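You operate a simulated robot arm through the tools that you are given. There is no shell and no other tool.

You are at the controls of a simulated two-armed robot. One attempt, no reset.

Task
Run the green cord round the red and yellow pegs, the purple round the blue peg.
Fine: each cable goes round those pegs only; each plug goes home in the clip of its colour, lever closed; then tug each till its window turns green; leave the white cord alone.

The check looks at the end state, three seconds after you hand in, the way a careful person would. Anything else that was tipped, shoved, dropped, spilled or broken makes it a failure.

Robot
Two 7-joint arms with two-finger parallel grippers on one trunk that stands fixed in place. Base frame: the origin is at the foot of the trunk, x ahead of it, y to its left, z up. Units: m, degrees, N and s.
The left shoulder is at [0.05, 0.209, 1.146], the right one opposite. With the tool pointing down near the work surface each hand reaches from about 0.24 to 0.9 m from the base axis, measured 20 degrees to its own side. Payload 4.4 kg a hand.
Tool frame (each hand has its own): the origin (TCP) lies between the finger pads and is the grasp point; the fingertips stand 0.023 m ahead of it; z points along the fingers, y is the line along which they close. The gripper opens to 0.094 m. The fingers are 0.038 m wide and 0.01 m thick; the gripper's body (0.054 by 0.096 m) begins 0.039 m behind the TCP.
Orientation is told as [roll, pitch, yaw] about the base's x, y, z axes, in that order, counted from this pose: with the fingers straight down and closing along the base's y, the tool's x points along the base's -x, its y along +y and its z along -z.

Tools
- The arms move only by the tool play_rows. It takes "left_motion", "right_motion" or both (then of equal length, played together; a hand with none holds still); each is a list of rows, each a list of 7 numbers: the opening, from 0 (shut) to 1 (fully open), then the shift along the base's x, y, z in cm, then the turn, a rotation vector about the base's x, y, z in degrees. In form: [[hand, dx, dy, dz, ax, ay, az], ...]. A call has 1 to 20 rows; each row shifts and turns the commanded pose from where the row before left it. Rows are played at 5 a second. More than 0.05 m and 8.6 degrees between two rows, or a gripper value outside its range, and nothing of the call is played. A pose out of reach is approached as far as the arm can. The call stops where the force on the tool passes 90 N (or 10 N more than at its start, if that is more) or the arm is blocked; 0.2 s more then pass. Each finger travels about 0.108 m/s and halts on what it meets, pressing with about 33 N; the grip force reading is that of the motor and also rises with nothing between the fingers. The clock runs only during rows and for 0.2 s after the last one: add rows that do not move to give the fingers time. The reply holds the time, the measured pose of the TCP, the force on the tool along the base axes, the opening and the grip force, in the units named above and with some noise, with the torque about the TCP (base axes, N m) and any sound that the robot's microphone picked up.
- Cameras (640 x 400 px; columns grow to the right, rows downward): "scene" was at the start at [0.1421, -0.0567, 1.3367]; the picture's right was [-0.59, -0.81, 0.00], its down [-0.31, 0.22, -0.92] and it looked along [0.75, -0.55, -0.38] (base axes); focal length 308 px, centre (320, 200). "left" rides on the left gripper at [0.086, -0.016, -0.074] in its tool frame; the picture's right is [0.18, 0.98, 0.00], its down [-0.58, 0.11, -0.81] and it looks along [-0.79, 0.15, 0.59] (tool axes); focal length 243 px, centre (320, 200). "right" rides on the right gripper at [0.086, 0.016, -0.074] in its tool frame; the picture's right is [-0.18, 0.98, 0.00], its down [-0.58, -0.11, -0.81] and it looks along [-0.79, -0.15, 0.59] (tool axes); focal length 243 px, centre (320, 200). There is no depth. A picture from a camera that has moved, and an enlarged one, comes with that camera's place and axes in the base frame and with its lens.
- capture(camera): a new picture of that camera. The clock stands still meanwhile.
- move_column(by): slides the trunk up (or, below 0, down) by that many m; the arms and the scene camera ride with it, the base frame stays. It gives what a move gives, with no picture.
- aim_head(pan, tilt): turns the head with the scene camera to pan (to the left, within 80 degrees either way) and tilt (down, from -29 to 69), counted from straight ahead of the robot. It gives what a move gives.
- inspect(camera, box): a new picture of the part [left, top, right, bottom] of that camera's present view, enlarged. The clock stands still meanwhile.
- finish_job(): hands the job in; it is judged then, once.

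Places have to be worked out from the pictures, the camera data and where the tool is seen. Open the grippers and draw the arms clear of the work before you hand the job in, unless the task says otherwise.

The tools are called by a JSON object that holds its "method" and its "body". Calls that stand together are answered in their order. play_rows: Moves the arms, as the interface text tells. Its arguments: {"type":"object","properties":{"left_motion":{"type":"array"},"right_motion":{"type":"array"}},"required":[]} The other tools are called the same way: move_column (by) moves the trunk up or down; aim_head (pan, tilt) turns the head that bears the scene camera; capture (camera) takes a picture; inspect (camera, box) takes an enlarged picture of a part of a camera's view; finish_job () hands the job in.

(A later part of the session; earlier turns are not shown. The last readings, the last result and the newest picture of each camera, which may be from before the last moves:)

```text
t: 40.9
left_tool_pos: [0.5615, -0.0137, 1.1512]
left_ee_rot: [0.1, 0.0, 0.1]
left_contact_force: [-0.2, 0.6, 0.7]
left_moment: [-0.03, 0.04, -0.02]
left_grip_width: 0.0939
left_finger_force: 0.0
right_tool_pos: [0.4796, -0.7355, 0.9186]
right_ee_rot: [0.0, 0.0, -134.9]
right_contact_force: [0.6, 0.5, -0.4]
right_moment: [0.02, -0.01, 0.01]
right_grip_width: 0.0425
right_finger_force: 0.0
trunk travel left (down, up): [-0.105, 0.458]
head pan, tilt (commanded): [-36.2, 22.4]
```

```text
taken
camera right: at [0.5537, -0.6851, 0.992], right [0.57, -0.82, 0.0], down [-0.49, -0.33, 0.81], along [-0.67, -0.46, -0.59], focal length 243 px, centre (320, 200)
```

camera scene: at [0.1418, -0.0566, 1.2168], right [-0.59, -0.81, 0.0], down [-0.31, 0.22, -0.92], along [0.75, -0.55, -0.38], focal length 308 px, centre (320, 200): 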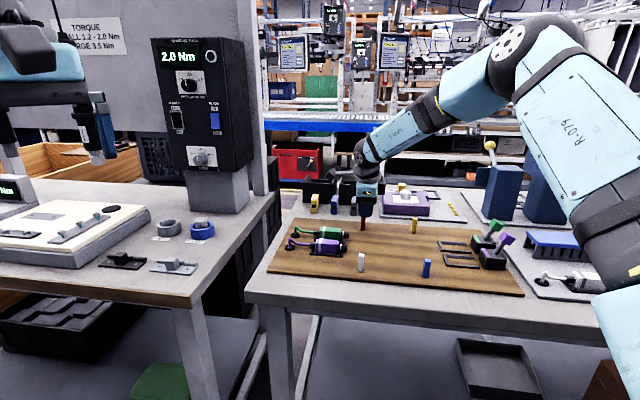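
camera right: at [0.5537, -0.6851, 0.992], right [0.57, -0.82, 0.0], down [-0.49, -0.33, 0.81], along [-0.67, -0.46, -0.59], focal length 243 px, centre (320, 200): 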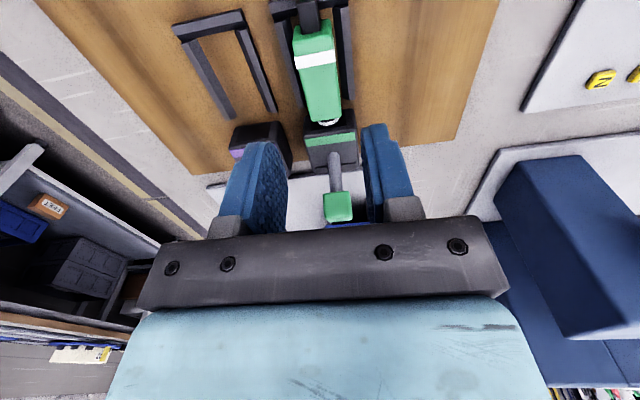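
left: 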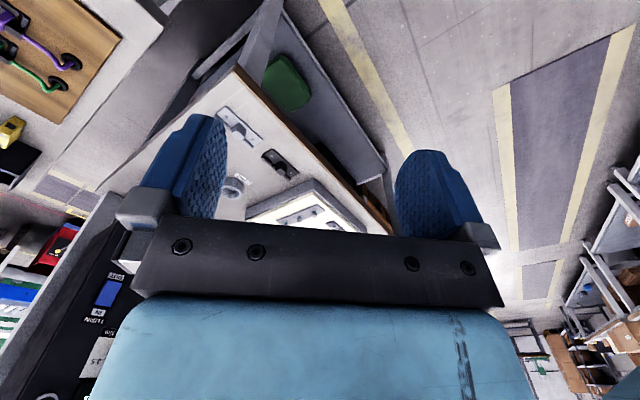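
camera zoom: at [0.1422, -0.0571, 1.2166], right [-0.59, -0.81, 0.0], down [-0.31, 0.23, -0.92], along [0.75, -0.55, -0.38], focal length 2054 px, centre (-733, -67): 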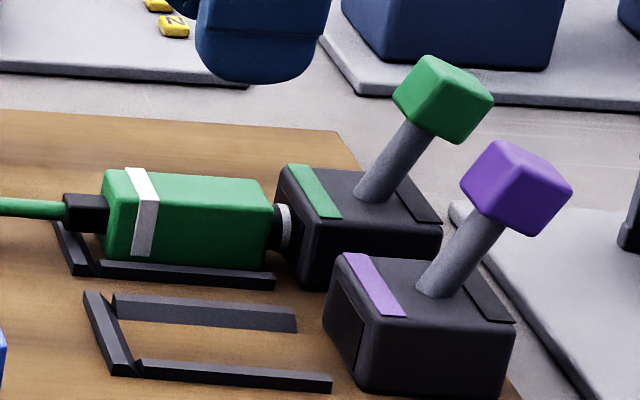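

Released cleanly and the plug stays put. I'll zoom on the seated nose and the cord around the pegs.

{"method": "inspect", "body": {"camera": "scene", "box": [440, 230, 480, 255]}}

{"method": "inspect", "body": {"camera": "scene", "box": [275, 190, 467, 290]}}

{"method": "inspect", "body": {"camera": "right", "box": [270, 0, 380, 230]}}

```text
16.00 times, centred on (460, 242) of scene
camera zoom: at [0.1422, -0.0571, 1.2166], right [-0.59, -0.81, 0.0], down [-0.31, 0.23, -0.92], along [0.75, -0.55, -0.38], focal length 4929 px, centre (-1920, -480)
```

zoom: 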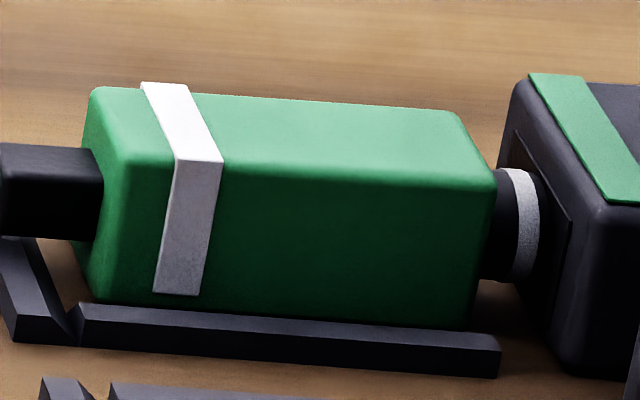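

```text
3.33 times, centred on (371, 240) of scene
camera zoom: at [0.1422, -0.0571, 1.2166], right [-0.59, -0.81, 0.0], down [-0.31, 0.23, -0.92], along [0.75, -0.55, -0.38], focal length 1027 px, centre (150, 67)
```

zoom: 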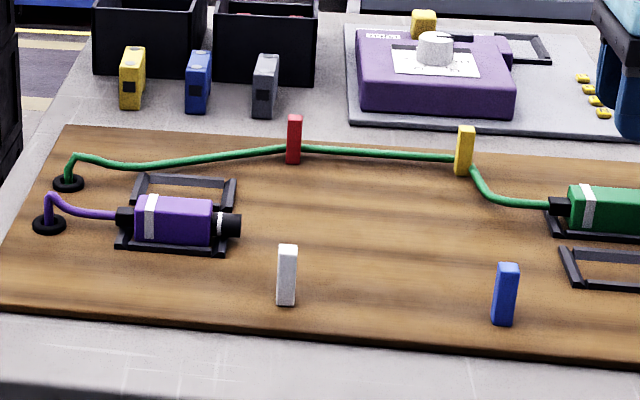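

```text
1.74 times, centred on (325, 115) of right
camera zoom: at [0.5537, -0.6851, 0.992], right [0.57, -0.82, 0.0], down [-0.49, -0.33, 0.81], along [-0.67, -0.46, -0.59], focal length 422 px, centre (311, 348)
```

zoom: 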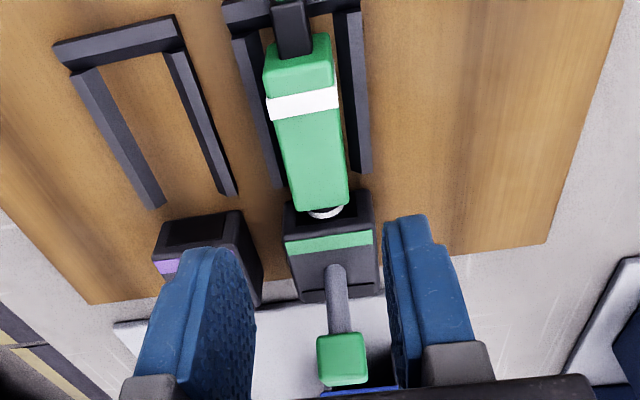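

The cord runs neatly behind red and yellow. The plug's band is still about 2 mm off the clip face, so I want a firmer push to be sure it's home. I'll move the fingers behind the body, straddling the cord relief, so their edges can push on the rear face.

{"method": "play_rows", "body": {"right_motion": [[0.5, 1.2, 1.2, 0, 0, 0, 0], [0.5, 1.2, 1.2, 0, 0, 0, 0], [0.5, 1.23, 1.23, 0, 0, 0, 0], [0.5, 0, 0, -2, 0, 0, 0], [0.5, 0, 0, -2, 0, 0, 0], [0.5, 0, 0, -2, 0, 0, 0], [0.5, 0, 0, 0, 0, 0, 0]]}}

{"method": "inspect", "body": {"camera": "scene", "box": [420, 205, 484, 255]}}

{"method": "capture", "body": {"camera": "right"}}

```text
t: 42.5
left_tool_pos: [0.5612, -0.0129, 1.151]
left_ee_rot: [0.0, 0.0, 0.0]
left_contact_force: [0.1, 0.0, 0.2]
left_moment: [0.02, 0.0, 0.0]
left_grip_width: 0.0939
left_finger_force: 0.0
right_tool_pos: [0.5166, -0.6992, 0.8567]
right_ee_rot: [0.0, 0.0, -135.0]
right_contact_force: [-0.7, -0.3, 0.4]
right_moment: [-0.02, -0.01, -0.05]
right_grip_width: 0.047
right_finger_force: 0.0
trunk travel left (down, up): [-0.105, 0.458]
head pan, tilt (commanded): [-36.2, 22.4]
```

```text
8.00 times, centred on (452, 230) of scene
camera zoom: at [0.142, -0.0565, 1.2167], right [-0.59, -0.81, 0.0], down [-0.31, 0.22, -0.92], along [0.75, -0.55, -0.38], focal length 2464 px, centre (-736, -40)
```

zoom: 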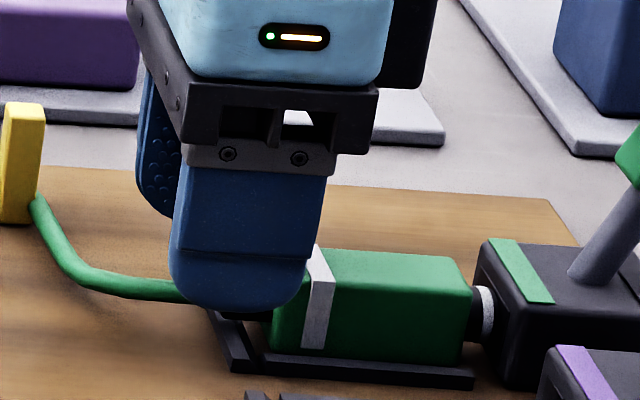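

```text
taken
camera right: at [0.59, -0.6487, 0.932], right [0.57, -0.82, 0.0], down [-0.49, -0.33, 0.81], along [-0.66, -0.46, -0.59], focal length 243 px, centre (320, 200)
```

right: 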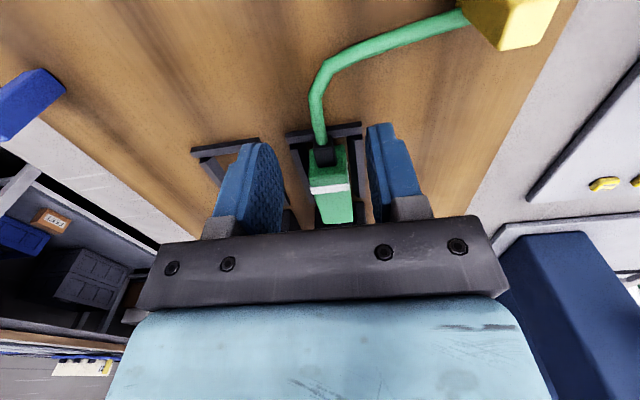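

The fingertip front edges are about 3 mm behind the body's rear face. I'll back off another 3 mm, lower, close on the relief, and check.

{"method": "play_rows", "body": {"right_motion": [[0.5, 0.21, 0.21, 0, 0, 0, 0], [0.5, 0, 0, -0.8, 0, 0, 0], [0.5, 0, 0, -0.7, 0, 0, 0], [0.2, 0, 0, 0, 0, 0, 0], [0, 0, 0, 0, 0, 0, 0], [0, 0, 0, 0, 0, 0, 0]]}}

{"method": "inspect", "body": {"camera": "scene", "box": [420, 205, 484, 255]}}

{"method": "inspect", "body": {"camera": "right", "box": [220, 60, 420, 230]}}

```text
t: 43.9
left_tool_pos: [0.561, -0.013, 1.1498]
left_ee_rot: [0.0, 0.0, 0.0]
left_contact_force: [0.5, 0.6, 0.5]
left_moment: [-0.01, -0.01, 0.01]
left_grip_width: 0.0942
left_finger_force: 0.0
right_tool_pos: [0.5188, -0.6968, 0.8427]
right_ee_rot: [-0.1, 0.0, -135.1]
right_contact_force: [1.3, 1.1, 0.3]
right_moment: [0.0, 0.0, -0.01]
right_grip_width: 0.0001
right_finger_force: 33.4
trunk travel left (down, up): [-0.105, 0.458]
head pan, tilt (commanded): [-36.2, 22.4]
```

```text
8.00 times, centred on (452, 230) of scene
camera zoom: at [0.1421, -0.0567, 1.2167], right [-0.59, -0.81, 0.0], down [-0.31, 0.22, -0.92], along [0.75, -0.55, -0.38], focal length 2464 px, centre (-736, -40)
```

zoom: 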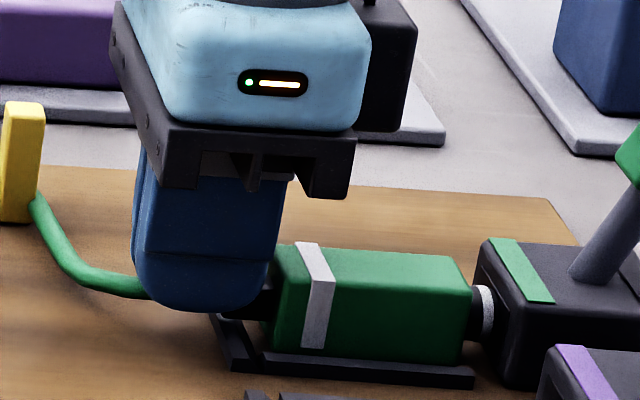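

```text
2.35 times, centred on (320, 145) of right
camera zoom: at [0.5925, -0.6462, 0.9171], right [0.57, -0.82, 0.0], down [-0.49, -0.33, 0.81], along [-0.67, -0.46, -0.59], focal length 571 px, centre (320, 329)
```

zoom: 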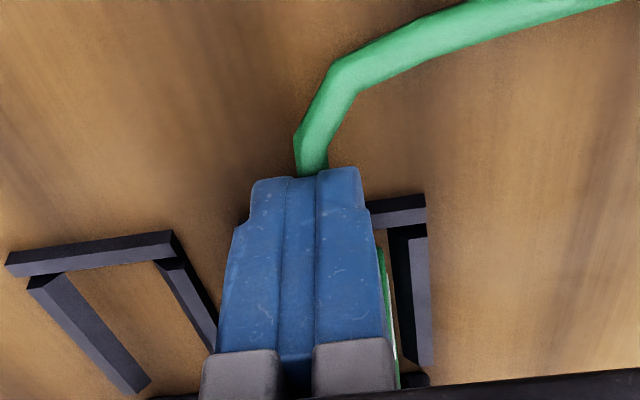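

The fingers closed fully, so the cord and relief offer no resistance. I'll push the closed fingers against the body's rear face in small steps and watch the force.

{"method": "play_rows", "body": {"right_motion": [[0, -0.141, -0.141, 0, 0, 0, 0], [0, -0.141, -0.141, 0, 0, 0, 0], [0, -0.071, -0.071, 0, 0, 0, 0], [0, 0, 0, 0, 0, 0, 0]]}}

{"method": "inspect", "body": {"camera": "scene", "box": [440, 230, 480, 255]}}

```text
t: 44.9
left_tool_pos: [0.5599, -0.0123, 1.1509]
left_ee_rot: [0.0, -0.1, 0.0]
left_contact_force: [0.9, 0.8, 1.0]
left_moment: [0.02, -0.01, 0.0]
left_grip_width: 0.0939
left_finger_force: 0.1
right_tool_pos: [0.5164, -0.6999, 0.8421]
right_ee_rot: [0.0, -0.1, -135.0]
right_contact_force: [2.7, 3.6, 0.0]
right_moment: [0.07, -0.03, 0.02]
right_grip_width: 0.0001
right_finger_force: 33.3
trunk travel left (down, up): [-0.105, 0.458]
head pan, tilt (commanded): [-36.2, 22.4]
```

```text
16.00 times, centred on (460, 242) of scene
camera zoom: at [0.1423, -0.0565, 1.2166], right [-0.59, -0.81, 0.0], down [-0.31, 0.22, -0.92], along [0.75, -0.55, -0.38], focal length 4929 px, centre (-1920, -480)
```

zoom: 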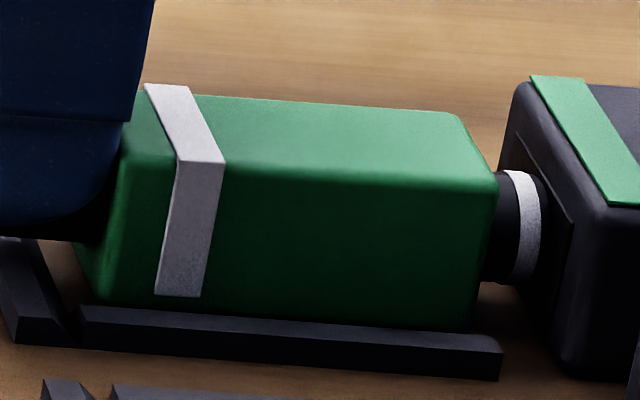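

First contact at about 4 N. Pushing 3 mm more in 1 mm steps, which should give roughly 45 N.

{"method": "play_rows", "body": {"right_motion": [[0, -0.071, -0.071, 0, 0, 0, 0], [0, -0.071, -0.071, 0, 0, 0, 0], [0, -0.071, -0.071, 0, 0, 0, 0], [0, 0, 0, 0, 0, 0, 0]]}}

{"method": "inspect", "body": {"camera": "scene", "box": [440, 230, 480, 255]}}

```text
t: 45.9
left_tool_pos: [0.5637, -0.0113, 1.1486]
left_ee_rot: [-0.2, 0.1, 0.1]
left_contact_force: [-0.1, -0.4, -0.4]
left_moment: [0.0, 0.01, 0.0]
left_grip_width: 0.0937
left_finger_force: 0.0
right_tool_pos: [0.5159, -0.7002, 0.8433]
right_ee_rot: [0.1, 0.0, -135.0]
right_contact_force: [23.7, 23.3, -0.4]
right_moment: [0.43, -0.46, -0.04]
right_grip_width: 0.0003
right_finger_force: 33.6
trunk travel left (down, up): [-0.105, 0.458]
head pan, tilt (commanded): [-36.2, 22.4]
```

```text
16.00 times, centred on (460, 242) of scene
camera zoom: at [0.144, -0.0549, 1.2165], right [-0.59, -0.81, 0.0], down [-0.31, 0.22, -0.92], along [0.75, -0.55, -0.38], focal length 4929 px, centre (-1920, -480)
```

zoom: 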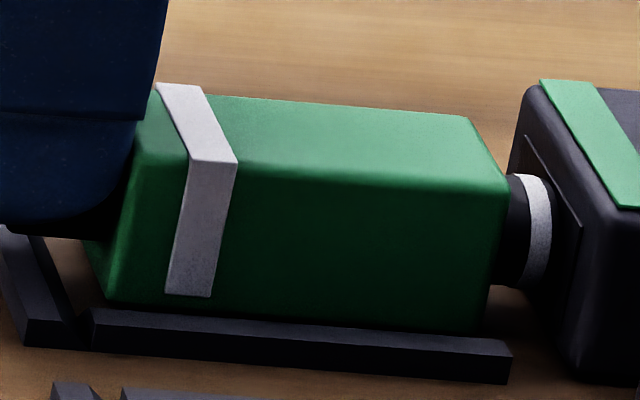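

33 N and the plug hasn't moved relative to the clip. One slightly firmer push, to about 55 N, should settle whether this is the stop.

{"method": "play_rows", "body": {"right_motion": [[0, -0.071, -0.071, 0, 0, 0, 0], [0, -0.071, -0.071, 0, 0, 0, 0], [0, 0, 0, 0, 0, 0, 0]]}}

{"method": "inspect", "body": {"camera": "scene", "box": [440, 230, 480, 255]}}

```text
t: 46.7
left_tool_pos: [0.565, -0.0102, 1.1481]
left_ee_rot: [-0.2, 0.2, 0.0]
left_contact_force: [1.1, 0.0, -0.1]
left_moment: [0.02, -0.01, 0.01]
left_grip_width: 0.0939
left_finger_force: 0.1
right_tool_pos: [0.5156, -0.7006, 0.8428]
right_ee_rot: [0.0, -0.1, -134.9]
right_contact_force: [39.4, 40.3, -1.8]
right_moment: [0.83, -0.83, 0.0]
right_grip_width: 0.0
right_finger_force: 33.0
trunk travel left (down, up): [-0.105, 0.458]
head pan, tilt (commanded): [-36.2, 22.4]
```

```text
16.00 times, centred on (460, 242) of scene
camera zoom: at [0.1454, -0.0537, 1.2163], right [-0.59, -0.81, 0.0], down [-0.31, 0.22, -0.92], along [0.74, -0.55, -0.38], focal length 4929 px, centre (-1920, -480)
```

zoom: 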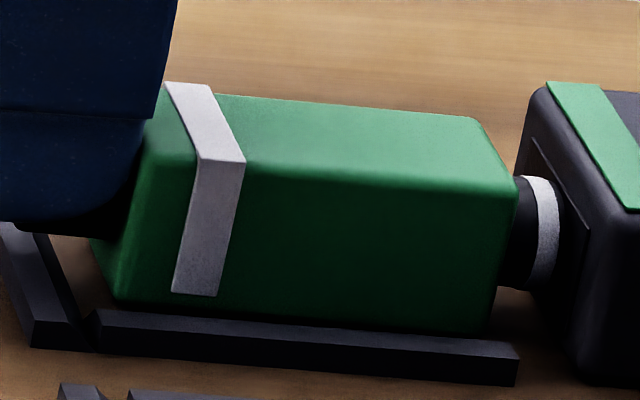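

At 56 N nothing moved, so it's a hard stop and the plug is home. I'll back off, rise, and carry the closed fingers over to the far side of the green lever knob, which I estimate at along-board 0.497, z≈0.878.

{"method": "play_rows", "body": {"right_motion": [[0, 0.35, 0.35, 0, 0, 0, 0], [0, 0.35, 0.35, 0, 0, 0, 0], [0, 0, 0, 4, 0, 0, 0], [0, 0, 0, 4, 0, 0, 0], [0, 0, 0, 4, 0, 0, 0], [0, -2.6, -2.6, 0, 0, 0, 0], [0, -2.6, -2.6, 0, 0, 0, 0], [0, -2.6, -2.6, 0, 0, 0, 0], [0, -2.6, -2.6, 0, 0, 0, 0], [0, -2.3, -2.3, 0, 0, 0, 0], [0, 0, 0, 0, 0, 0, 0]]}}

{"method": "inspect", "body": {"camera": "scene", "box": [430, 190, 542, 260]}}

{"method": "capture", "body": {"camera": "right"}}

```text
t: 49.1
left_tool_pos: [0.5607, -0.0132, 1.1493]
left_ee_rot: [0.1, 0.0, 0.0]
left_contact_force: [0.1, 0.1, -0.8]
left_moment: [0.0, 0.01, 0.0]
left_grip_width: 0.0939
left_finger_force: 0.1
right_tool_pos: [0.392, -0.8244, 0.9617]
right_ee_rot: [0.0, 0.0, -134.9]
right_contact_force: [0.4, 0.0, -1.2]
right_moment: [0.01, 0.04, -0.01]
right_grip_width: 0.0001
right_finger_force: 32.9
trunk travel left (down, up): [-0.105, 0.458]
head pan, tilt (commanded): [-36.2, 22.4]
```

```text
5.71 times, centred on (486, 225) of scene
camera zoom: at [0.1422, -0.0566, 1.2166], right [-0.59, -0.81, 0.0], down [-0.31, 0.22, -0.92], along [0.75, -0.55, -0.38], focal length 1760 px, centre (-629, 57)
```

zoom: 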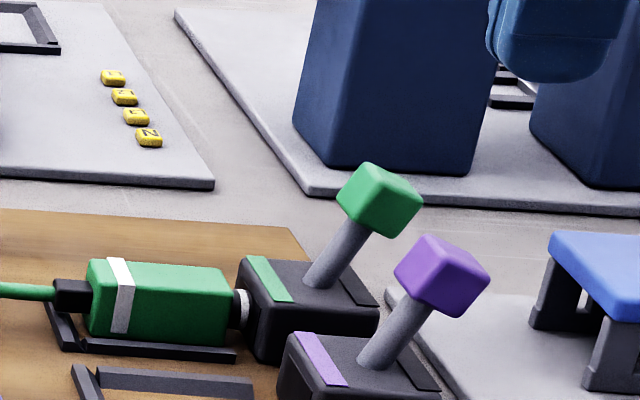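

```text
taken
camera right: at [0.4661, -0.7741, 1.0362], right [0.57, -0.82, 0.0], down [-0.49, -0.33, 0.81], along [-0.67, -0.46, -0.59], focal length 243 px, centre (320, 200)
```

right: 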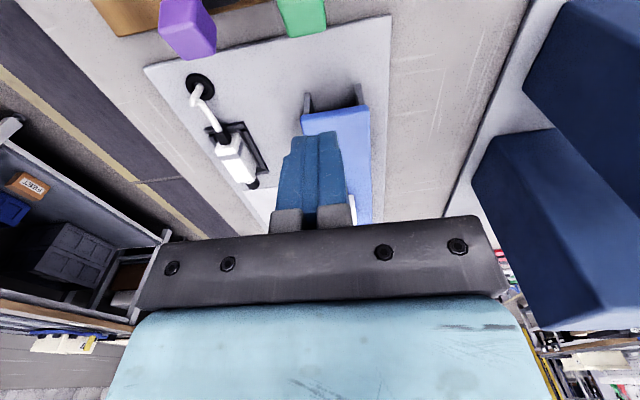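

The fingers are behind the green knob and clear of the blue duct. I'll shift 4 mm toward the lever and lower until the tips are at knob height.

{"method": "play_rows", "body": {"right_motion": [[0, 0.28, 0.28, 0, 0, 0, 0], [0, 0, 0, -2.5, 0, 0, 0], [0, 0, 0, -2.5, 0, 0, 0], [0, 0, 0, -2.2, 0, 0, 0], [0, 0, 0, 0, 0, 0, 0]]}}

{"method": "inspect", "body": {"camera": "scene", "box": [450, 190, 546, 250]}}

{"method": "capture", "body": {"camera": "right"}}

```text
t: 50.3
left_tool_pos: [0.5605, -0.0119, 1.1503]
left_ee_rot: [0.0, -0.2, 0.0]
left_contact_force: [-0.2, -0.1, -0.2]
left_moment: [-0.02, 0.0, 0.0]
left_grip_width: 0.094
left_finger_force: 0.0
right_tool_pos: [0.3954, -0.8198, 0.8896]
right_ee_rot: [0.0, 0.0, -135.0]
right_contact_force: [0.6, -0.3, -0.3]
right_moment: [0.02, 0.0, 0.01]
right_grip_width: 0.0
right_finger_force: 33.2
trunk travel left (down, up): [-0.105, 0.458]
head pan, tilt (commanded): [-36.2, 22.4]
```

```text
6.67 times, centred on (498, 220) of scene
camera zoom: at [0.142, -0.0564, 1.2167], right [-0.59, -0.81, 0.0], down [-0.31, 0.22, -0.92], along [0.75, -0.55, -0.38], focal length 2054 px, centre (-867, 67)
```

zoom: 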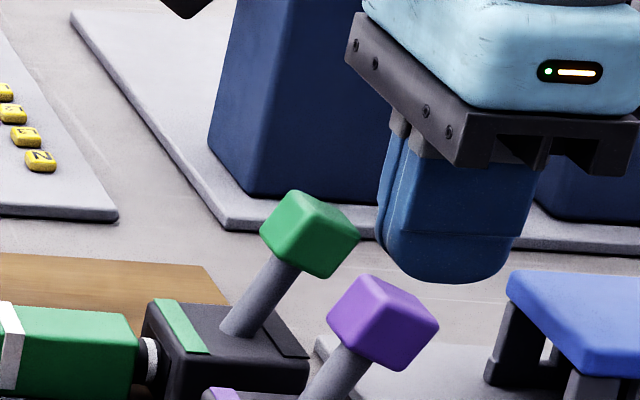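

```text
taken
camera right: at [0.4683, -0.7706, 0.9643], right [0.57, -0.82, 0.0], down [-0.49, -0.33, 0.81], along [-0.67, -0.46, -0.59], focal length 243 px, centre (320, 200)
```

right: 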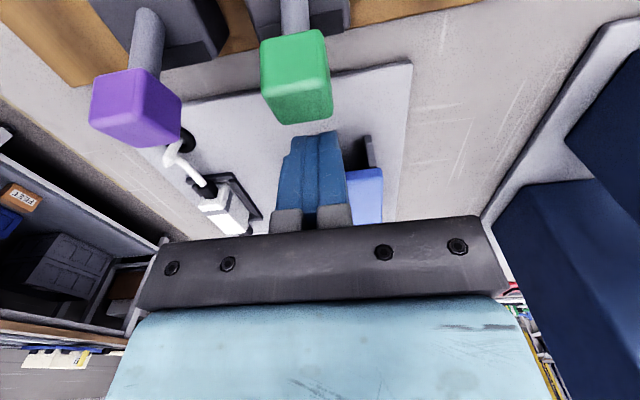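

The fingers sit just behind the knob and are laterally aligned. I'll push gently toward the plug side, 12 mm in small steps, and see whether the lever moves.

{"method": "play_rows", "body": {"right_motion": [[0, 0.28, 0.28, 0, 0, 0, 0], [0, 0.28, 0.28, 0, 0, 0, 0], [0, 0.14, 0.14, 0, 0, 0, 0], [0, 0.14, 0.14, 0, 0, 0, 0], [0, 0, 0, 0, 0, 0, 0]]}}

{"method": "inspect", "body": {"camera": "scene", "box": [450, 190, 546, 250]}}

```text
t: 51.5
left_tool_pos: [0.5612, -0.0125, 1.151]
left_ee_rot: [0.0, 0.0, -0.1]
left_contact_force: [-0.1, 0.3, 1.1]
left_moment: [-0.03, -0.01, 0.0]
left_grip_width: 0.0941
left_finger_force: 0.1
right_tool_pos: [0.4042, -0.8123, 0.8914]
right_ee_rot: [-0.1, -0.1, -135.0]
right_contact_force: [-0.7, -0.7, 0.4]
right_moment: [0.01, 0.02, -0.01]
right_grip_width: 0.0002
right_finger_force: 33.0
trunk travel left (down, up): [-0.105, 0.458]
head pan, tilt (commanded): [-36.2, 22.4]
```

```text
6.67 times, centred on (498, 220) of scene
camera zoom: at [0.142, -0.0567, 1.2167], right [-0.59, -0.81, 0.0], down [-0.31, 0.22, -0.92], along [0.75, -0.55, -0.38], focal length 2054 px, centre (-867, 67)
```

zoom: 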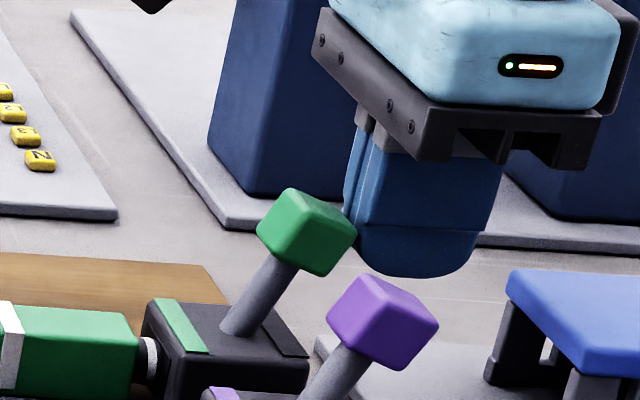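

Just touching, and the knob may have moved slightly. Pushing another 10 mm.

{"method": "play_rows", "body": {"right_motion": [[0, 0.28, 0.28, 0, 0, 0, 0], [0, 0.28, 0.28, 0, 0, 0, 0], [0, 0.14, 0.14, 0, 0, 0, 0], [0, 0, 0, 0, 0, 0, 0]]}}

{"method": "inspect", "body": {"camera": "scene", "box": [450, 190, 546, 250]}}

```text
t: 52.5
left_tool_pos: [0.5603, -0.0119, 1.1517]
left_ee_rot: [0.0, -0.2, 0.0]
left_contact_force: [0.3, 0.2, -0.4]
left_moment: [-0.02, 0.01, 0.01]
left_grip_width: 0.0939
left_finger_force: 0.0
right_tool_pos: [0.4108, -0.8054, 0.8912]
right_ee_rot: [0.2, 0.1, -134.9]
right_contact_force: [-1.3, -5.3, 10.6]
right_moment: [0.17, -0.14, -0.09]
right_grip_width: 0.0002
right_finger_force: 32.9
trunk travel left (down, up): [-0.105, 0.458]
head pan, tilt (commanded): [-36.2, 22.4]
```

```text
6.67 times, centred on (498, 220) of scene
camera zoom: at [0.1413, -0.0559, 1.217], right [-0.59, -0.81, 0.0], down [-0.31, 0.22, -0.93], along [0.75, -0.55, -0.38], focal length 2054 px, centre (-867, 67)
```

zoom: 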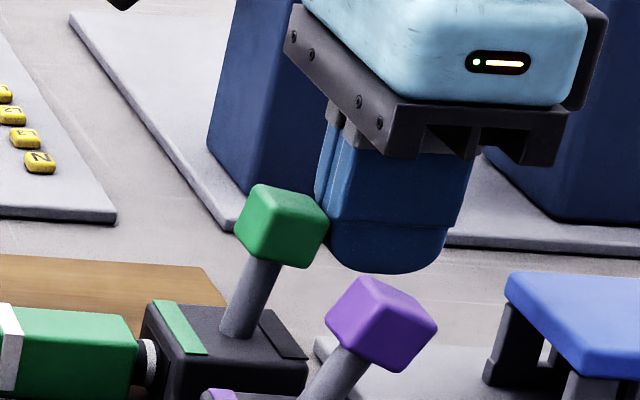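

The lever is swinging toward the plug side with little force, so this is its free direction. Continuing the push.

{"method": "play_rows", "body": {"right_motion": [[0, 0.25, 0.25, 0.1, 0, 0, 0], [0, 0.25, 0.25, 0.1, 0, 0, 0], [0, 0.25, 0.25, 0, 0, 0, 0], [0, 0.25, 0.25, 0, 0, 0, 0], [0, 0, 0, 0, 0, 0, 0]]}}

{"method": "inspect", "body": {"camera": "scene", "box": [450, 190, 546, 250]}}

```text
t: 53.7
left_tool_pos: [0.562, -0.0126, 1.1502]
left_ee_rot: [-0.1, 0.0, 0.0]
left_contact_force: [0.4, 0.3, 0.3]
left_moment: [0.01, -0.02, -0.01]
left_grip_width: 0.094
left_finger_force: 0.0
right_tool_pos: [0.4203, -0.7942, 0.89]
right_ee_rot: [-0.3, 0.0, -134.8]
right_contact_force: [-0.7, -0.5, 0.2]
right_moment: [-0.02, 0.0, 0.02]
right_grip_width: 0.0
right_finger_force: 33.0
trunk travel left (down, up): [-0.105, 0.458]
head pan, tilt (commanded): [-36.2, 22.4]
```

```text
6.67 times, centred on (498, 220) of scene
camera zoom: at [0.1422, -0.057, 1.2162], right [-0.59, -0.81, 0.0], down [-0.31, 0.23, -0.92], along [0.75, -0.55, -0.38], focal length 2054 px, centre (-867, 67)
```

zoom: 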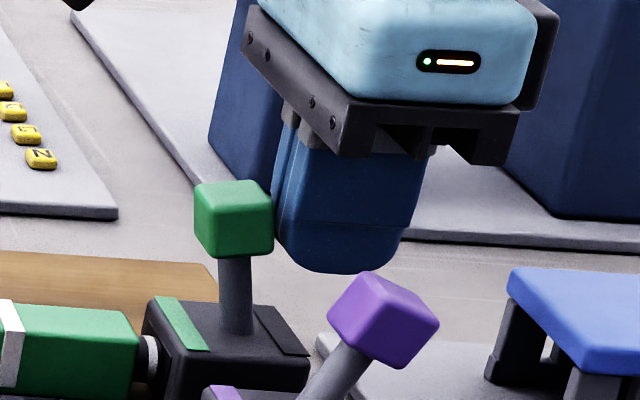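

The lever is now upright and moves freely. I'll keep pushing along its arc, rising slightly so the fingertips stay on the knob.

{"method": "play_rows", "body": {"right_motion": [[0, 0.25, 0.25, 0.2, 0, 0, 0], [0, 0.25, 0.25, 0.2, 0, 0, 0], [0, 0.28, 0.28, 0.1, 0, 0, 0], [0, 0.28, 0.28, 0, 0, 0, 0], [0, 0.28, 0.28, 0, 0, 0, 0], [0, 0, 0, 0, 0, 0, 0]]}}

{"method": "inspect", "body": {"camera": "scene", "box": [440, 190, 536, 250]}}

```text
t: 55.1
left_tool_pos: [0.5573, -0.015, 1.1524]
left_ee_rot: [0.2, -0.3, 0.0]
left_contact_force: [-0.7, 0.8, 0.9]
left_moment: [-0.02, 0.01, 0.03]
left_grip_width: 0.0939
left_finger_force: 0.1
right_tool_pos: [0.4301, -0.7862, 0.8973]
right_ee_rot: [0.0, -0.1, -135.2]
right_contact_force: [-43.4, -40.4, 7.6]
right_moment: [-0.4, 1.33, -0.2]
right_grip_width: 0.0
right_finger_force: 33.1
trunk travel left (down, up): [-0.105, 0.458]
head pan, tilt (commanded): [-36.2, 22.4]
```

```text
6.67 times, centred on (488, 220) of scene
camera zoom: at [0.1377, -0.0595, 1.2173], right [-0.59, -0.81, -0.01], down [-0.3, 0.23, -0.93], along [0.75, -0.55, -0.38], focal length 2054 px, centre (-800, 67)
```

zoom: 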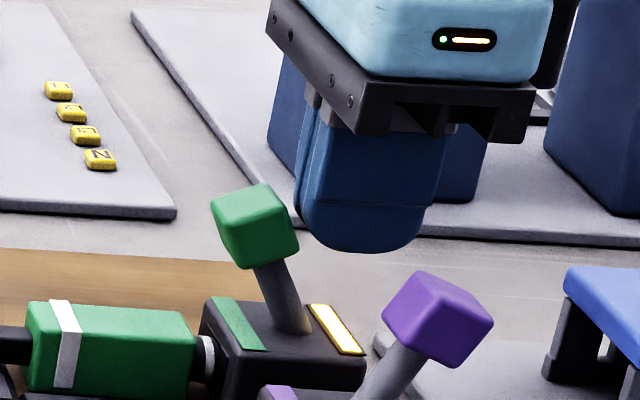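

The lever has swung over to a firm stop and the clip's window has turned yellow, meaning closed and waiting for the tug. I'll back off and rise, then confirm it stays.

{"method": "play_rows", "body": {"right_motion": [[0, -0.3, -0.3, 0, 0, 0, 0], [0, -0.5, -0.5, 0, 0, 0, 0], [0, -0.5, -0.5, 1, 0, 0, 0], [0, 0, 0, 3, 0, 0, 0], [0, 0, 0, 3, 0, 0, 0], [0, 0, 0, 0, 0, 0, 0]]}}

{"method": "inspect", "body": {"camera": "scene", "box": [440, 200, 536, 260]}}

```text
t: 56.5
left_tool_pos: [0.5604, -0.012, 1.15]
left_ee_rot: [0.0, 0.1, 0.0]
left_contact_force: [0.1, 0.2, 0.1]
left_moment: [-0.01, -0.05, -0.01]
left_grip_width: 0.094
left_finger_force: 0.1
right_tool_pos: [0.4225, -0.7958, 0.9669]
right_ee_rot: [0.1, -0.1, -135.0]
right_contact_force: [-0.1, -0.2, 0.4]
right_moment: [0.03, -0.01, -0.05]
right_grip_width: 0.0
right_finger_force: 33.4
trunk travel left (down, up): [-0.105, 0.458]
head pan, tilt (commanded): [-36.2, 22.4]
```

```text
6.67 times, centred on (488, 230) of scene
camera zoom: at [0.1422, -0.0569, 1.2166], right [-0.59, -0.81, 0.0], down [-0.31, 0.23, -0.92], along [0.75, -0.55, -0.38], focal length 2054 px, centre (-800, 0)
```

zoom: 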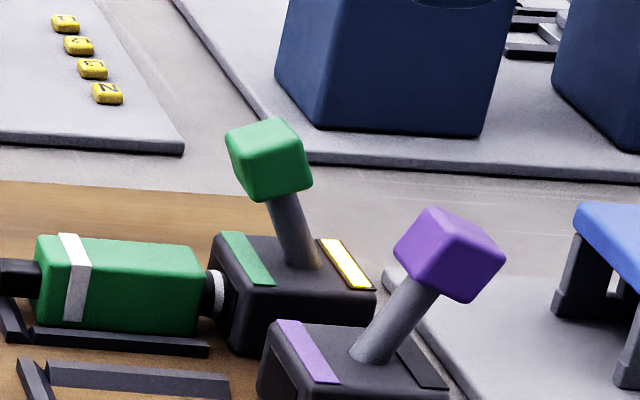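

The lever stays closed and the window stays yellow. For the tug I'll open, move above the rear half of the green body to keep clear of the lever knob, and descend.

{"method": "play_rows", "body": {"right_motion": [[0.3, 2.2, 2.36, 0, 0, 0, 0], [0.5, 2.2, 2.36, 0, 0, 0, 0], [0.5, 2.2, 2.3, 0, 0, 0, 0], [0.5, 0, 0, -3, 0, 0, 0], [0.5, 0, 0, -3, 0, 0, 0], [0.5, 0, 0, 0, 0, 0, 0]]}}

{"method": "inspect", "body": {"camera": "scene", "box": [420, 200, 516, 260]}}

{"method": "inspect", "body": {"camera": "right", "box": [220, 40, 420, 230]}}

```text
t: 57.9
left_tool_pos: [0.5608, -0.013, 1.1508]
left_ee_rot: [0.0, -0.1, 0.1]
left_contact_force: [1.3, -0.3, -0.8]
left_moment: [0.0, 0.01, -0.06]
left_grip_width: 0.094
left_finger_force: 0.0
right_tool_pos: [0.4855, -0.7238, 0.9078]
right_ee_rot: [0.0, 0.0, -135.0]
right_contact_force: [0.4, -0.1, 0.6]
right_moment: [0.0, 0.0, 0.0]
right_grip_width: 0.0469
right_finger_force: 0.0
trunk travel left (down, up): [-0.105, 0.458]
head pan, tilt (commanded): [-36.2, 22.4]
```

```text
6.67 times, centred on (468, 230) of scene
camera zoom: at [0.142, -0.0566, 1.2167], right [-0.59, -0.81, 0.0], down [-0.31, 0.22, -0.92], along [0.75, -0.55, -0.38], focal length 2054 px, centre (-667, 0)
```

zoom: 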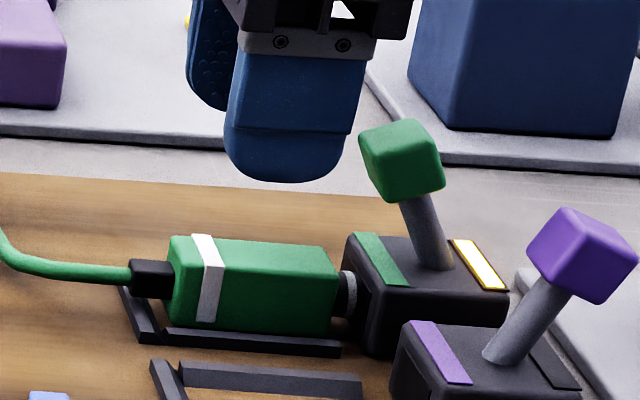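

```text
2.11 times, centred on (320, 135) of right
camera zoom: at [0.5601, -0.674, 0.9818], right [0.57, -0.82, 0.0], down [-0.49, -0.33, 0.81], along [-0.66, -0.46, -0.59], focal length 511 px, centre (320, 337)
```

zoom: 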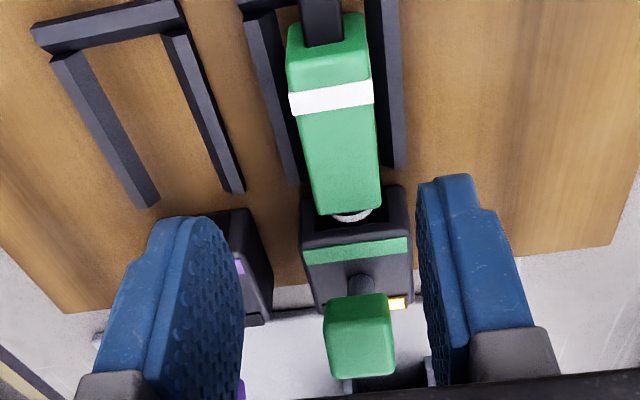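

The hand is about 4 mm off in the +e2 direction. I'll correct that and descend around the plug's rear half.

{"method": "play_rows", "body": {"right_motion": [[0.5, 0.28, -0.28, 0, 0, 0, 0], [0.5, 0, 0, -2.5, 0, 0, 0], [0.5, 0, 0, -2.5, 0, 0, 0], [0.5, 0, 0, -1.5, 0, 0, 0], [0.5, 0, 0, 0, 0, 0, 0]]}}

{"method": "inspect", "body": {"camera": "scene", "box": [420, 200, 516, 260]}}

{"method": "inspect", "body": {"camera": "right", "box": [220, 40, 420, 230]}}

```text
t: 59.1
left_tool_pos: [0.5612, -0.0125, 1.1504]
left_ee_rot: [-0.1, -0.1, 0.0]
left_contact_force: [-0.1, -0.6, -0.5]
left_moment: [0.01, 0.0, -0.04]
left_grip_width: 0.0938
left_finger_force: 0.1
right_tool_pos: [0.4888, -0.7277, 0.8419]
right_ee_rot: [0.2, 0.0, -135.0]
right_contact_force: [1.5, 0.7, 5.2]
right_moment: [-0.09, 0.29, 0.06]
right_grip_width: 0.0471
right_finger_force: 0.1
trunk travel left (down, up): [-0.105, 0.458]
head pan, tilt (commanded): [-36.2, 22.4]
```

```text
6.67 times, centred on (468, 230) of scene
camera zoom: at [0.1419, -0.0562, 1.2168], right [-0.59, -0.81, 0.0], down [-0.31, 0.22, -0.93], along [0.75, -0.55, -0.38], focal length 2054 px, centre (-667, 0)
```

zoom: 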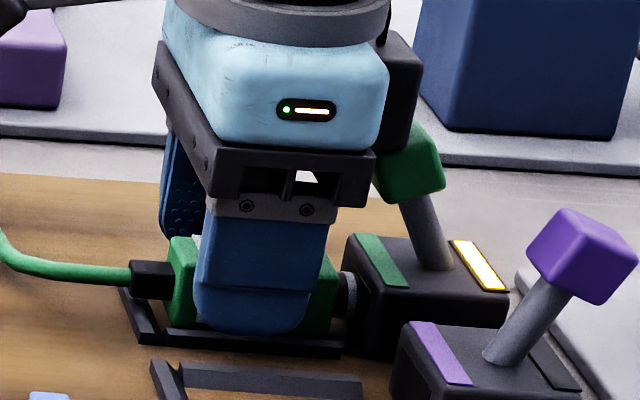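

```text
2.11 times, centred on (320, 135) of right
camera zoom: at [0.5627, -0.6771, 0.9175], right [0.57, -0.82, 0.0], down [-0.49, -0.33, 0.81], along [-0.66, -0.46, -0.59], focal length 511 px, centre (320, 337)
```

zoom: 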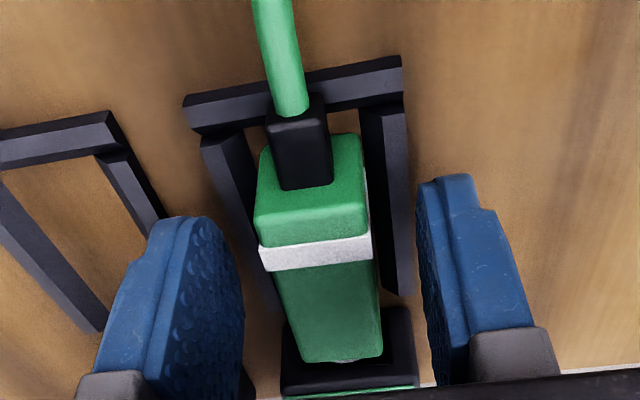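

A 5 N vertical contact suggests the hand's housing is touching the lever knob. I'll lift, move 13 mm back along the plug, and come down again.

{"method": "play_rows", "body": {"right_motion": [[0.5, 0, 0, 1.5, 0, 0, 0], [0.5, 0.46, 0.46, 0, 0, 0, 0], [0.5, 0.46, 0.46, 0, 0, 0, 0], [0.5, 0, 0, -0.8, 0, 0, 0], [0.5, 0, 0, -0.7, 0, 0, 0], [0.5, 0, 0, 0, 0, 0, 0]]}}

{"method": "inspect", "body": {"camera": "scene", "box": [420, 200, 516, 260]}}

{"method": "inspect", "body": {"camera": "right", "box": [220, 40, 420, 230]}}

```text
t: 60.5
left_tool_pos: [0.5618, -0.0124, 1.1505]
left_ee_rot: [0.1, 0.0, 0.0]
left_contact_force: [0.2, 0.2, -0.3]
left_moment: [-0.01, -0.01, 0.0]
left_grip_width: 0.094
left_finger_force: 0.1
right_tool_pos: [0.4996, -0.7179, 0.8422]
right_ee_rot: [0.0, 0.0, -135.0]
right_contact_force: [-0.3, -0.1, -0.4]
right_moment: [-0.03, 0.02, 0.01]
right_grip_width: 0.047
right_finger_force: 0.0
trunk travel left (down, up): [-0.105, 0.458]
head pan, tilt (commanded): [-36.2, 22.4]
```

```text
6.67 times, centred on (468, 230) of scene
camera zoom: at [0.1421, -0.0567, 1.2167], right [-0.59, -0.81, 0.0], down [-0.31, 0.22, -0.92], along [0.75, -0.55, -0.38], focal length 2054 px, centre (-667, 0)
```

zoom: 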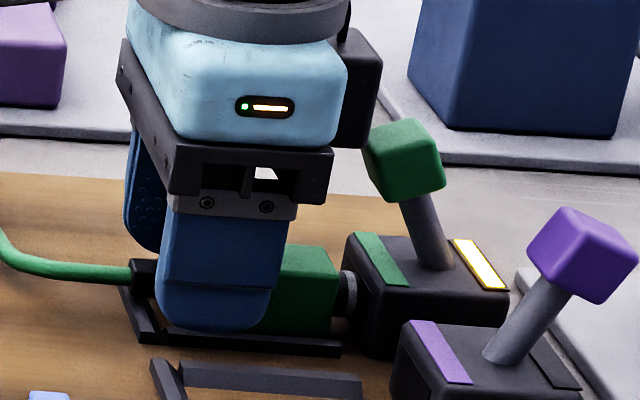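

```text
2.11 times, centred on (320, 135) of right
camera zoom: at [0.5725, -0.6684, 0.9168], right [0.57, -0.82, 0.0], down [-0.49, -0.33, 0.81], along [-0.66, -0.46, -0.59], focal length 511 px, centre (320, 337)
```

zoom: 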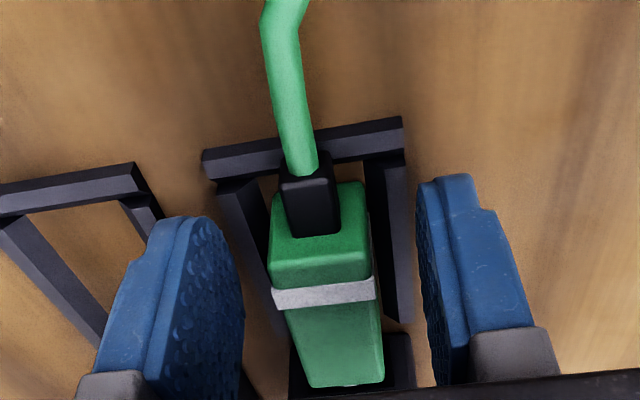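

No contact now. Closing on the plug body.

{"method": "play_rows", "body": {"right_motion": [[0.25, 0, 0, 0, 0, 0, 0], [0, 0, 0, 0, 0, 0, 0], [0, 0, 0, 0, 0, 0, 0], [0, 0, 0, 0, 0, 0, 0]]}}

```text
t: 61.5
left_tool_pos: [0.5614, -0.0139, 1.1512]
left_ee_rot: [0.1, 0.0, -0.1]
left_contact_force: [0.2, 0.4, 0.3]
left_moment: [0.01, -0.01, -0.02]
left_grip_width: 0.094
left_finger_force: 0.0
right_tool_pos: [0.4989, -0.7183, 0.8428]
right_ee_rot: [-0.1, 0.0, -135.0]
right_contact_force: [-0.5, 1.4, 0.1]
right_moment: [0.04, 0.01, -0.12]
right_grip_width: 0.0232
right_finger_force: 33.1
trunk travel left (down, up): [-0.105, 0.458]
head pan, tilt (commanded): [-36.2, 22.4]
```

Gripped. Tugging gently back toward the cord in 0.5 mm steps, checking the window.

{"method": "play_rows", "body": {"right_motion": [[0, 0.035, 0.035, 0, 0, 0, 0], [0, 0.035, 0.035, 0, 0, 0, 0], [0, 0, 0, 0, 0, 0, 0]]}}

{"method": "inspect", "body": {"camera": "scene", "box": [420, 200, 516, 260]}}

```text
t: 62.3
left_tool_pos: [0.5599, -0.0122, 1.1511]
left_ee_rot: [0.0, -0.1, 0.0]
left_contact_force: [0.3, 0.4, 0.1]
left_moment: [-0.01, 0.04, 0.0]
left_grip_width: 0.094
left_finger_force: 0.0
right_tool_pos: [0.4991, -0.7181, 0.8427]
right_ee_rot: [0.1, 0.0, -134.9]
right_contact_force: [-7.5, -5.6, 0.3]
right_moment: [-0.16, 0.26, -0.05]
right_grip_width: 0.0232
right_finger_force: 33.0
trunk travel left (down, up): [-0.105, 0.458]
head pan, tilt (commanded): [-36.2, 22.4]
```

```text
6.67 times, centred on (468, 230) of scene
camera zoom: at [0.1415, -0.0571, 1.2167], right [-0.59, -0.81, 0.0], down [-0.31, 0.23, -0.92], along [0.75, -0.55, -0.38], focal length 2054 px, centre (-667, 0)
```

zoom: 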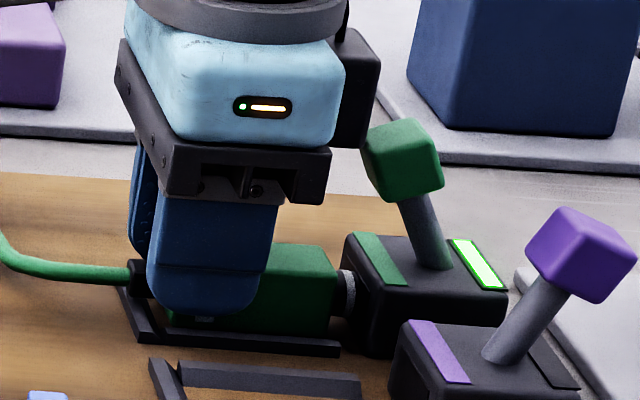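

At about 9 N the green clip's window turned green. I'll relax the pull, release and lift away, then verify it stays green.

{"method": "play_rows", "body": {"right_motion": [[0, -0.07, -0.07, 0, 0, 0, 0], [0.25, 0, 0, 0, 0, 0, 0], [0.5, 0, 0, 0, 0, 0, 0], [0.5, 0, 0, 2, 0, 0, 0], [0.5, 0, 0, 3.5, 0, 0, 0], [0.5, 0, 0, 3.5, 0, 0, 0], [0.5, 0, 0, 3, 0, 0, 0], [0.5, 0, 0, 0, 0, 0, 0]]}}

{"method": "inspect", "body": {"camera": "scene", "box": [275, 190, 531, 320]}}

{"method": "inspect", "body": {"camera": "scene", "box": [430, 215, 510, 265]}}

```text
t: 64.1
left_tool_pos: [0.5612, -0.014, 1.1499]
left_ee_rot: [0.1, 0.0, 0.0]
left_contact_force: [-0.1, -0.2, 0.1]
left_moment: [-0.05, 0.01, -0.03]
left_grip_width: 0.094
left_finger_force: 0.1
right_tool_pos: [0.4979, -0.7189, 0.9639]
right_ee_rot: [0.0, 0.1, -134.9]
right_contact_force: [-0.5, 0.2, 0.3]
right_moment: [0.0, 0.01, 0.02]
right_grip_width: 0.0471
right_finger_force: 0.1
trunk travel left (down, up): [-0.105, 0.458]
head pan, tilt (commanded): [-36.2, 22.4]
```

```text
2.50 times, centred on (403, 255) of scene
camera zoom: at [0.1423, -0.0571, 1.2166], right [-0.59, -0.81, 0.0], down [-0.31, 0.23, -0.92], along [0.75, -0.55, -0.38], focal length 770 px, centre (112, 62)
```

zoom: 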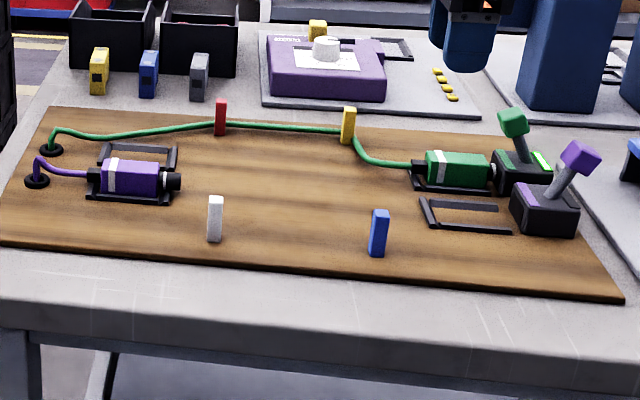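

```text
8.00 times, centred on (470, 240) of scene
camera zoom: at [0.1423, -0.0571, 1.2166], right [-0.59, -0.81, 0.0], down [-0.31, 0.23, -0.92], along [0.75, -0.55, -0.38], focal length 2464 px, centre (-880, -120)
```

zoom: 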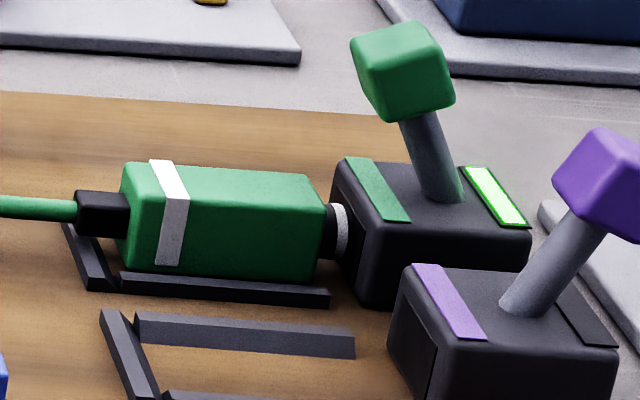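

The green cord is finished: behind red and yellow, plug home, lever closed, window steady green. Now I'll move above the purple plug at about (0.667, -0.459) and check alignment with the hand camera.

{"method": "play_rows", "body": {"right_motion": [[0.6, 2.11, 3.24, 0, 0, 0, 0], [0.64, 2.11, 3.24, 0, 0, 0, 0], [0.64, 2.11, 3.24, 0, 0, 0, 0], [0.64, 2.11, 3.24, 0, 0, 0, 0], [0.64, 2.11, 3.24, 0, 0, 0, 0], [0.64, 2.11, 3.24, 0, 0, 0, 0], [0.64, 2.11, 3.24, 0, 0, 0, 0], [0.64, 2.11, 3.24, 0, 0, 0, 0], [0.64, 0, 0, -3, 0, 0, 0], [0.64, 0, 0, 0, 0, 0, 0]]}}

{"method": "inspect", "body": {"camera": "right", "box": [180, 0, 460, 175]}}

{"method": "inspect", "body": {"camera": "scene", "box": [275, 190, 371, 260]}}

```text
t: 66.3
left_tool_pos: [0.5609, -0.014, 1.1504]
left_ee_rot: [0.0, -0.1, 0.0]
left_contact_force: [-0.9, 0.8, -0.4]
left_moment: [-0.01, 0.0, 0.02]
left_grip_width: 0.094
left_finger_force: 0.1
right_tool_pos: [0.6671, -0.4604, 0.9332]
right_ee_rot: [0.1, -0.1, -135.0]
right_contact_force: [0.2, -0.4, 0.6]
right_moment: [-0.01, -0.02, 0.01]
right_grip_width: 0.0603
right_finger_force: 0.0
trunk travel left (down, up): [-0.105, 0.458]
head pan, tilt (commanded): [-36.2, 22.4]
```

```text
2.29 times, centred on (320, 88) of right
camera zoom: at [0.7404, -0.4095, 1.0076], right [0.57, -0.82, 0.0], down [-0.49, -0.33, 0.81], along [-0.66, -0.46, -0.59], focal length 555 px, centre (320, 457)
```

zoom: 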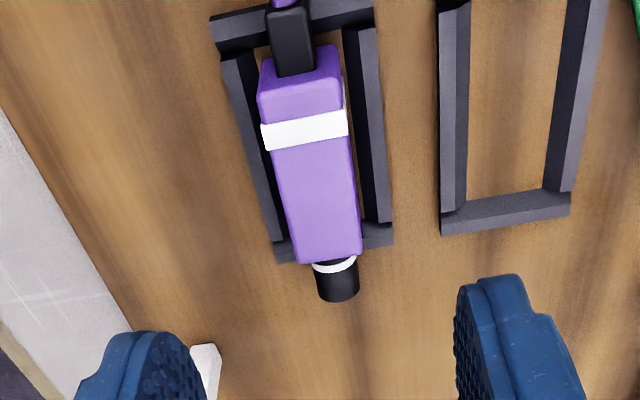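

```text
5.71 times, centred on (323, 225) of scene
camera zoom: at [0.1418, -0.0562, 1.2168], right [-0.59, -0.81, 0.0], down [-0.31, 0.22, -0.93], along [0.75, -0.55, -0.38], focal length 1760 px, centre (303, 57)
```

zoom: 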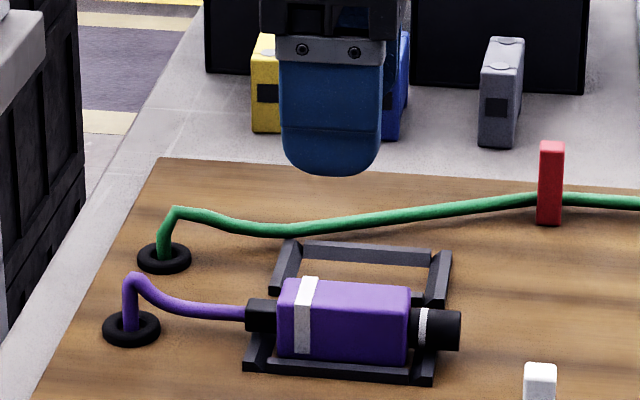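

The purple plug is about 2 mm toward +e2 from the tool axis, with the same fore-aft offset as the green pick. I'll correct, descend to z≈0.8425, and grip.

{"method": "play_rows", "body": {"right_motion": [[0.64, -0.14, 0.14, 0, 0, 0, 0], [0.64, 0, 0, -2.5, 0, 0, 0], [0.64, 0, 0, -2.5, 0, 0, 0], [0.64, 0, 0, -2.5, 0, 0, 0], [0.64, 0, 0, -1.55, 0, 0, 0], [0.64, 0, 0, 0, 0, 0, 0]]}}

{"method": "inspect", "body": {"camera": "right", "box": [180, 0, 460, 175]}}

{"method": "inspect", "body": {"camera": "scene", "box": [275, 200, 371, 260]}}

```text
t: 67.7
left_tool_pos: [0.5609, -0.013, 1.1522]
left_ee_rot: [0.0, -0.2, -0.1]
left_contact_force: [-0.1, -0.5, 0.9]
left_moment: [-0.05, 0.04, -0.01]
left_grip_width: 0.0941
left_finger_force: 0.1
right_tool_pos: [0.6672, -0.4573, 0.8417]
right_ee_rot: [0.0, 0.0, -135.0]
right_contact_force: [-0.2, 0.0, -0.1]
right_moment: [0.01, 0.01, 0.03]
right_grip_width: 0.0601
right_finger_force: 0.1
trunk travel left (down, up): [-0.105, 0.458]
head pan, tilt (commanded): [-36.2, 22.4]
```

```text
2.29 times, centred on (320, 88) of right
camera zoom: at [0.7399, -0.4083, 0.9161], right [0.57, -0.82, 0.0], down [-0.49, -0.33, 0.81], along [-0.67, -0.46, -0.59], focal length 555 px, centre (320, 457)
```

zoom: 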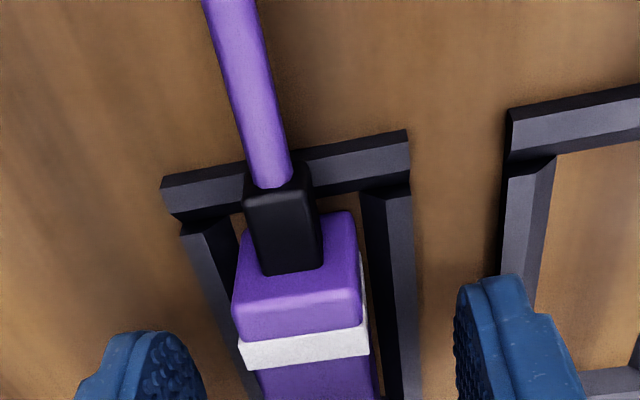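

```text
6.67 times, centred on (323, 230) of scene
camera zoom: at [0.1421, -0.0567, 1.2167], right [-0.59, -0.81, 0.0], down [-0.31, 0.22, -0.92], along [0.75, -0.55, -0.38], focal length 2054 px, centre (300, 0)
```

zoom: 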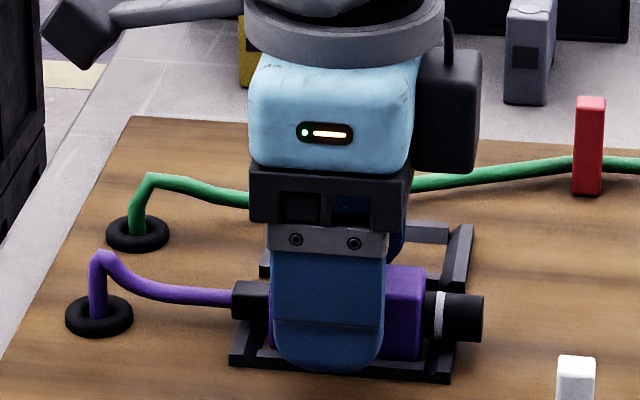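

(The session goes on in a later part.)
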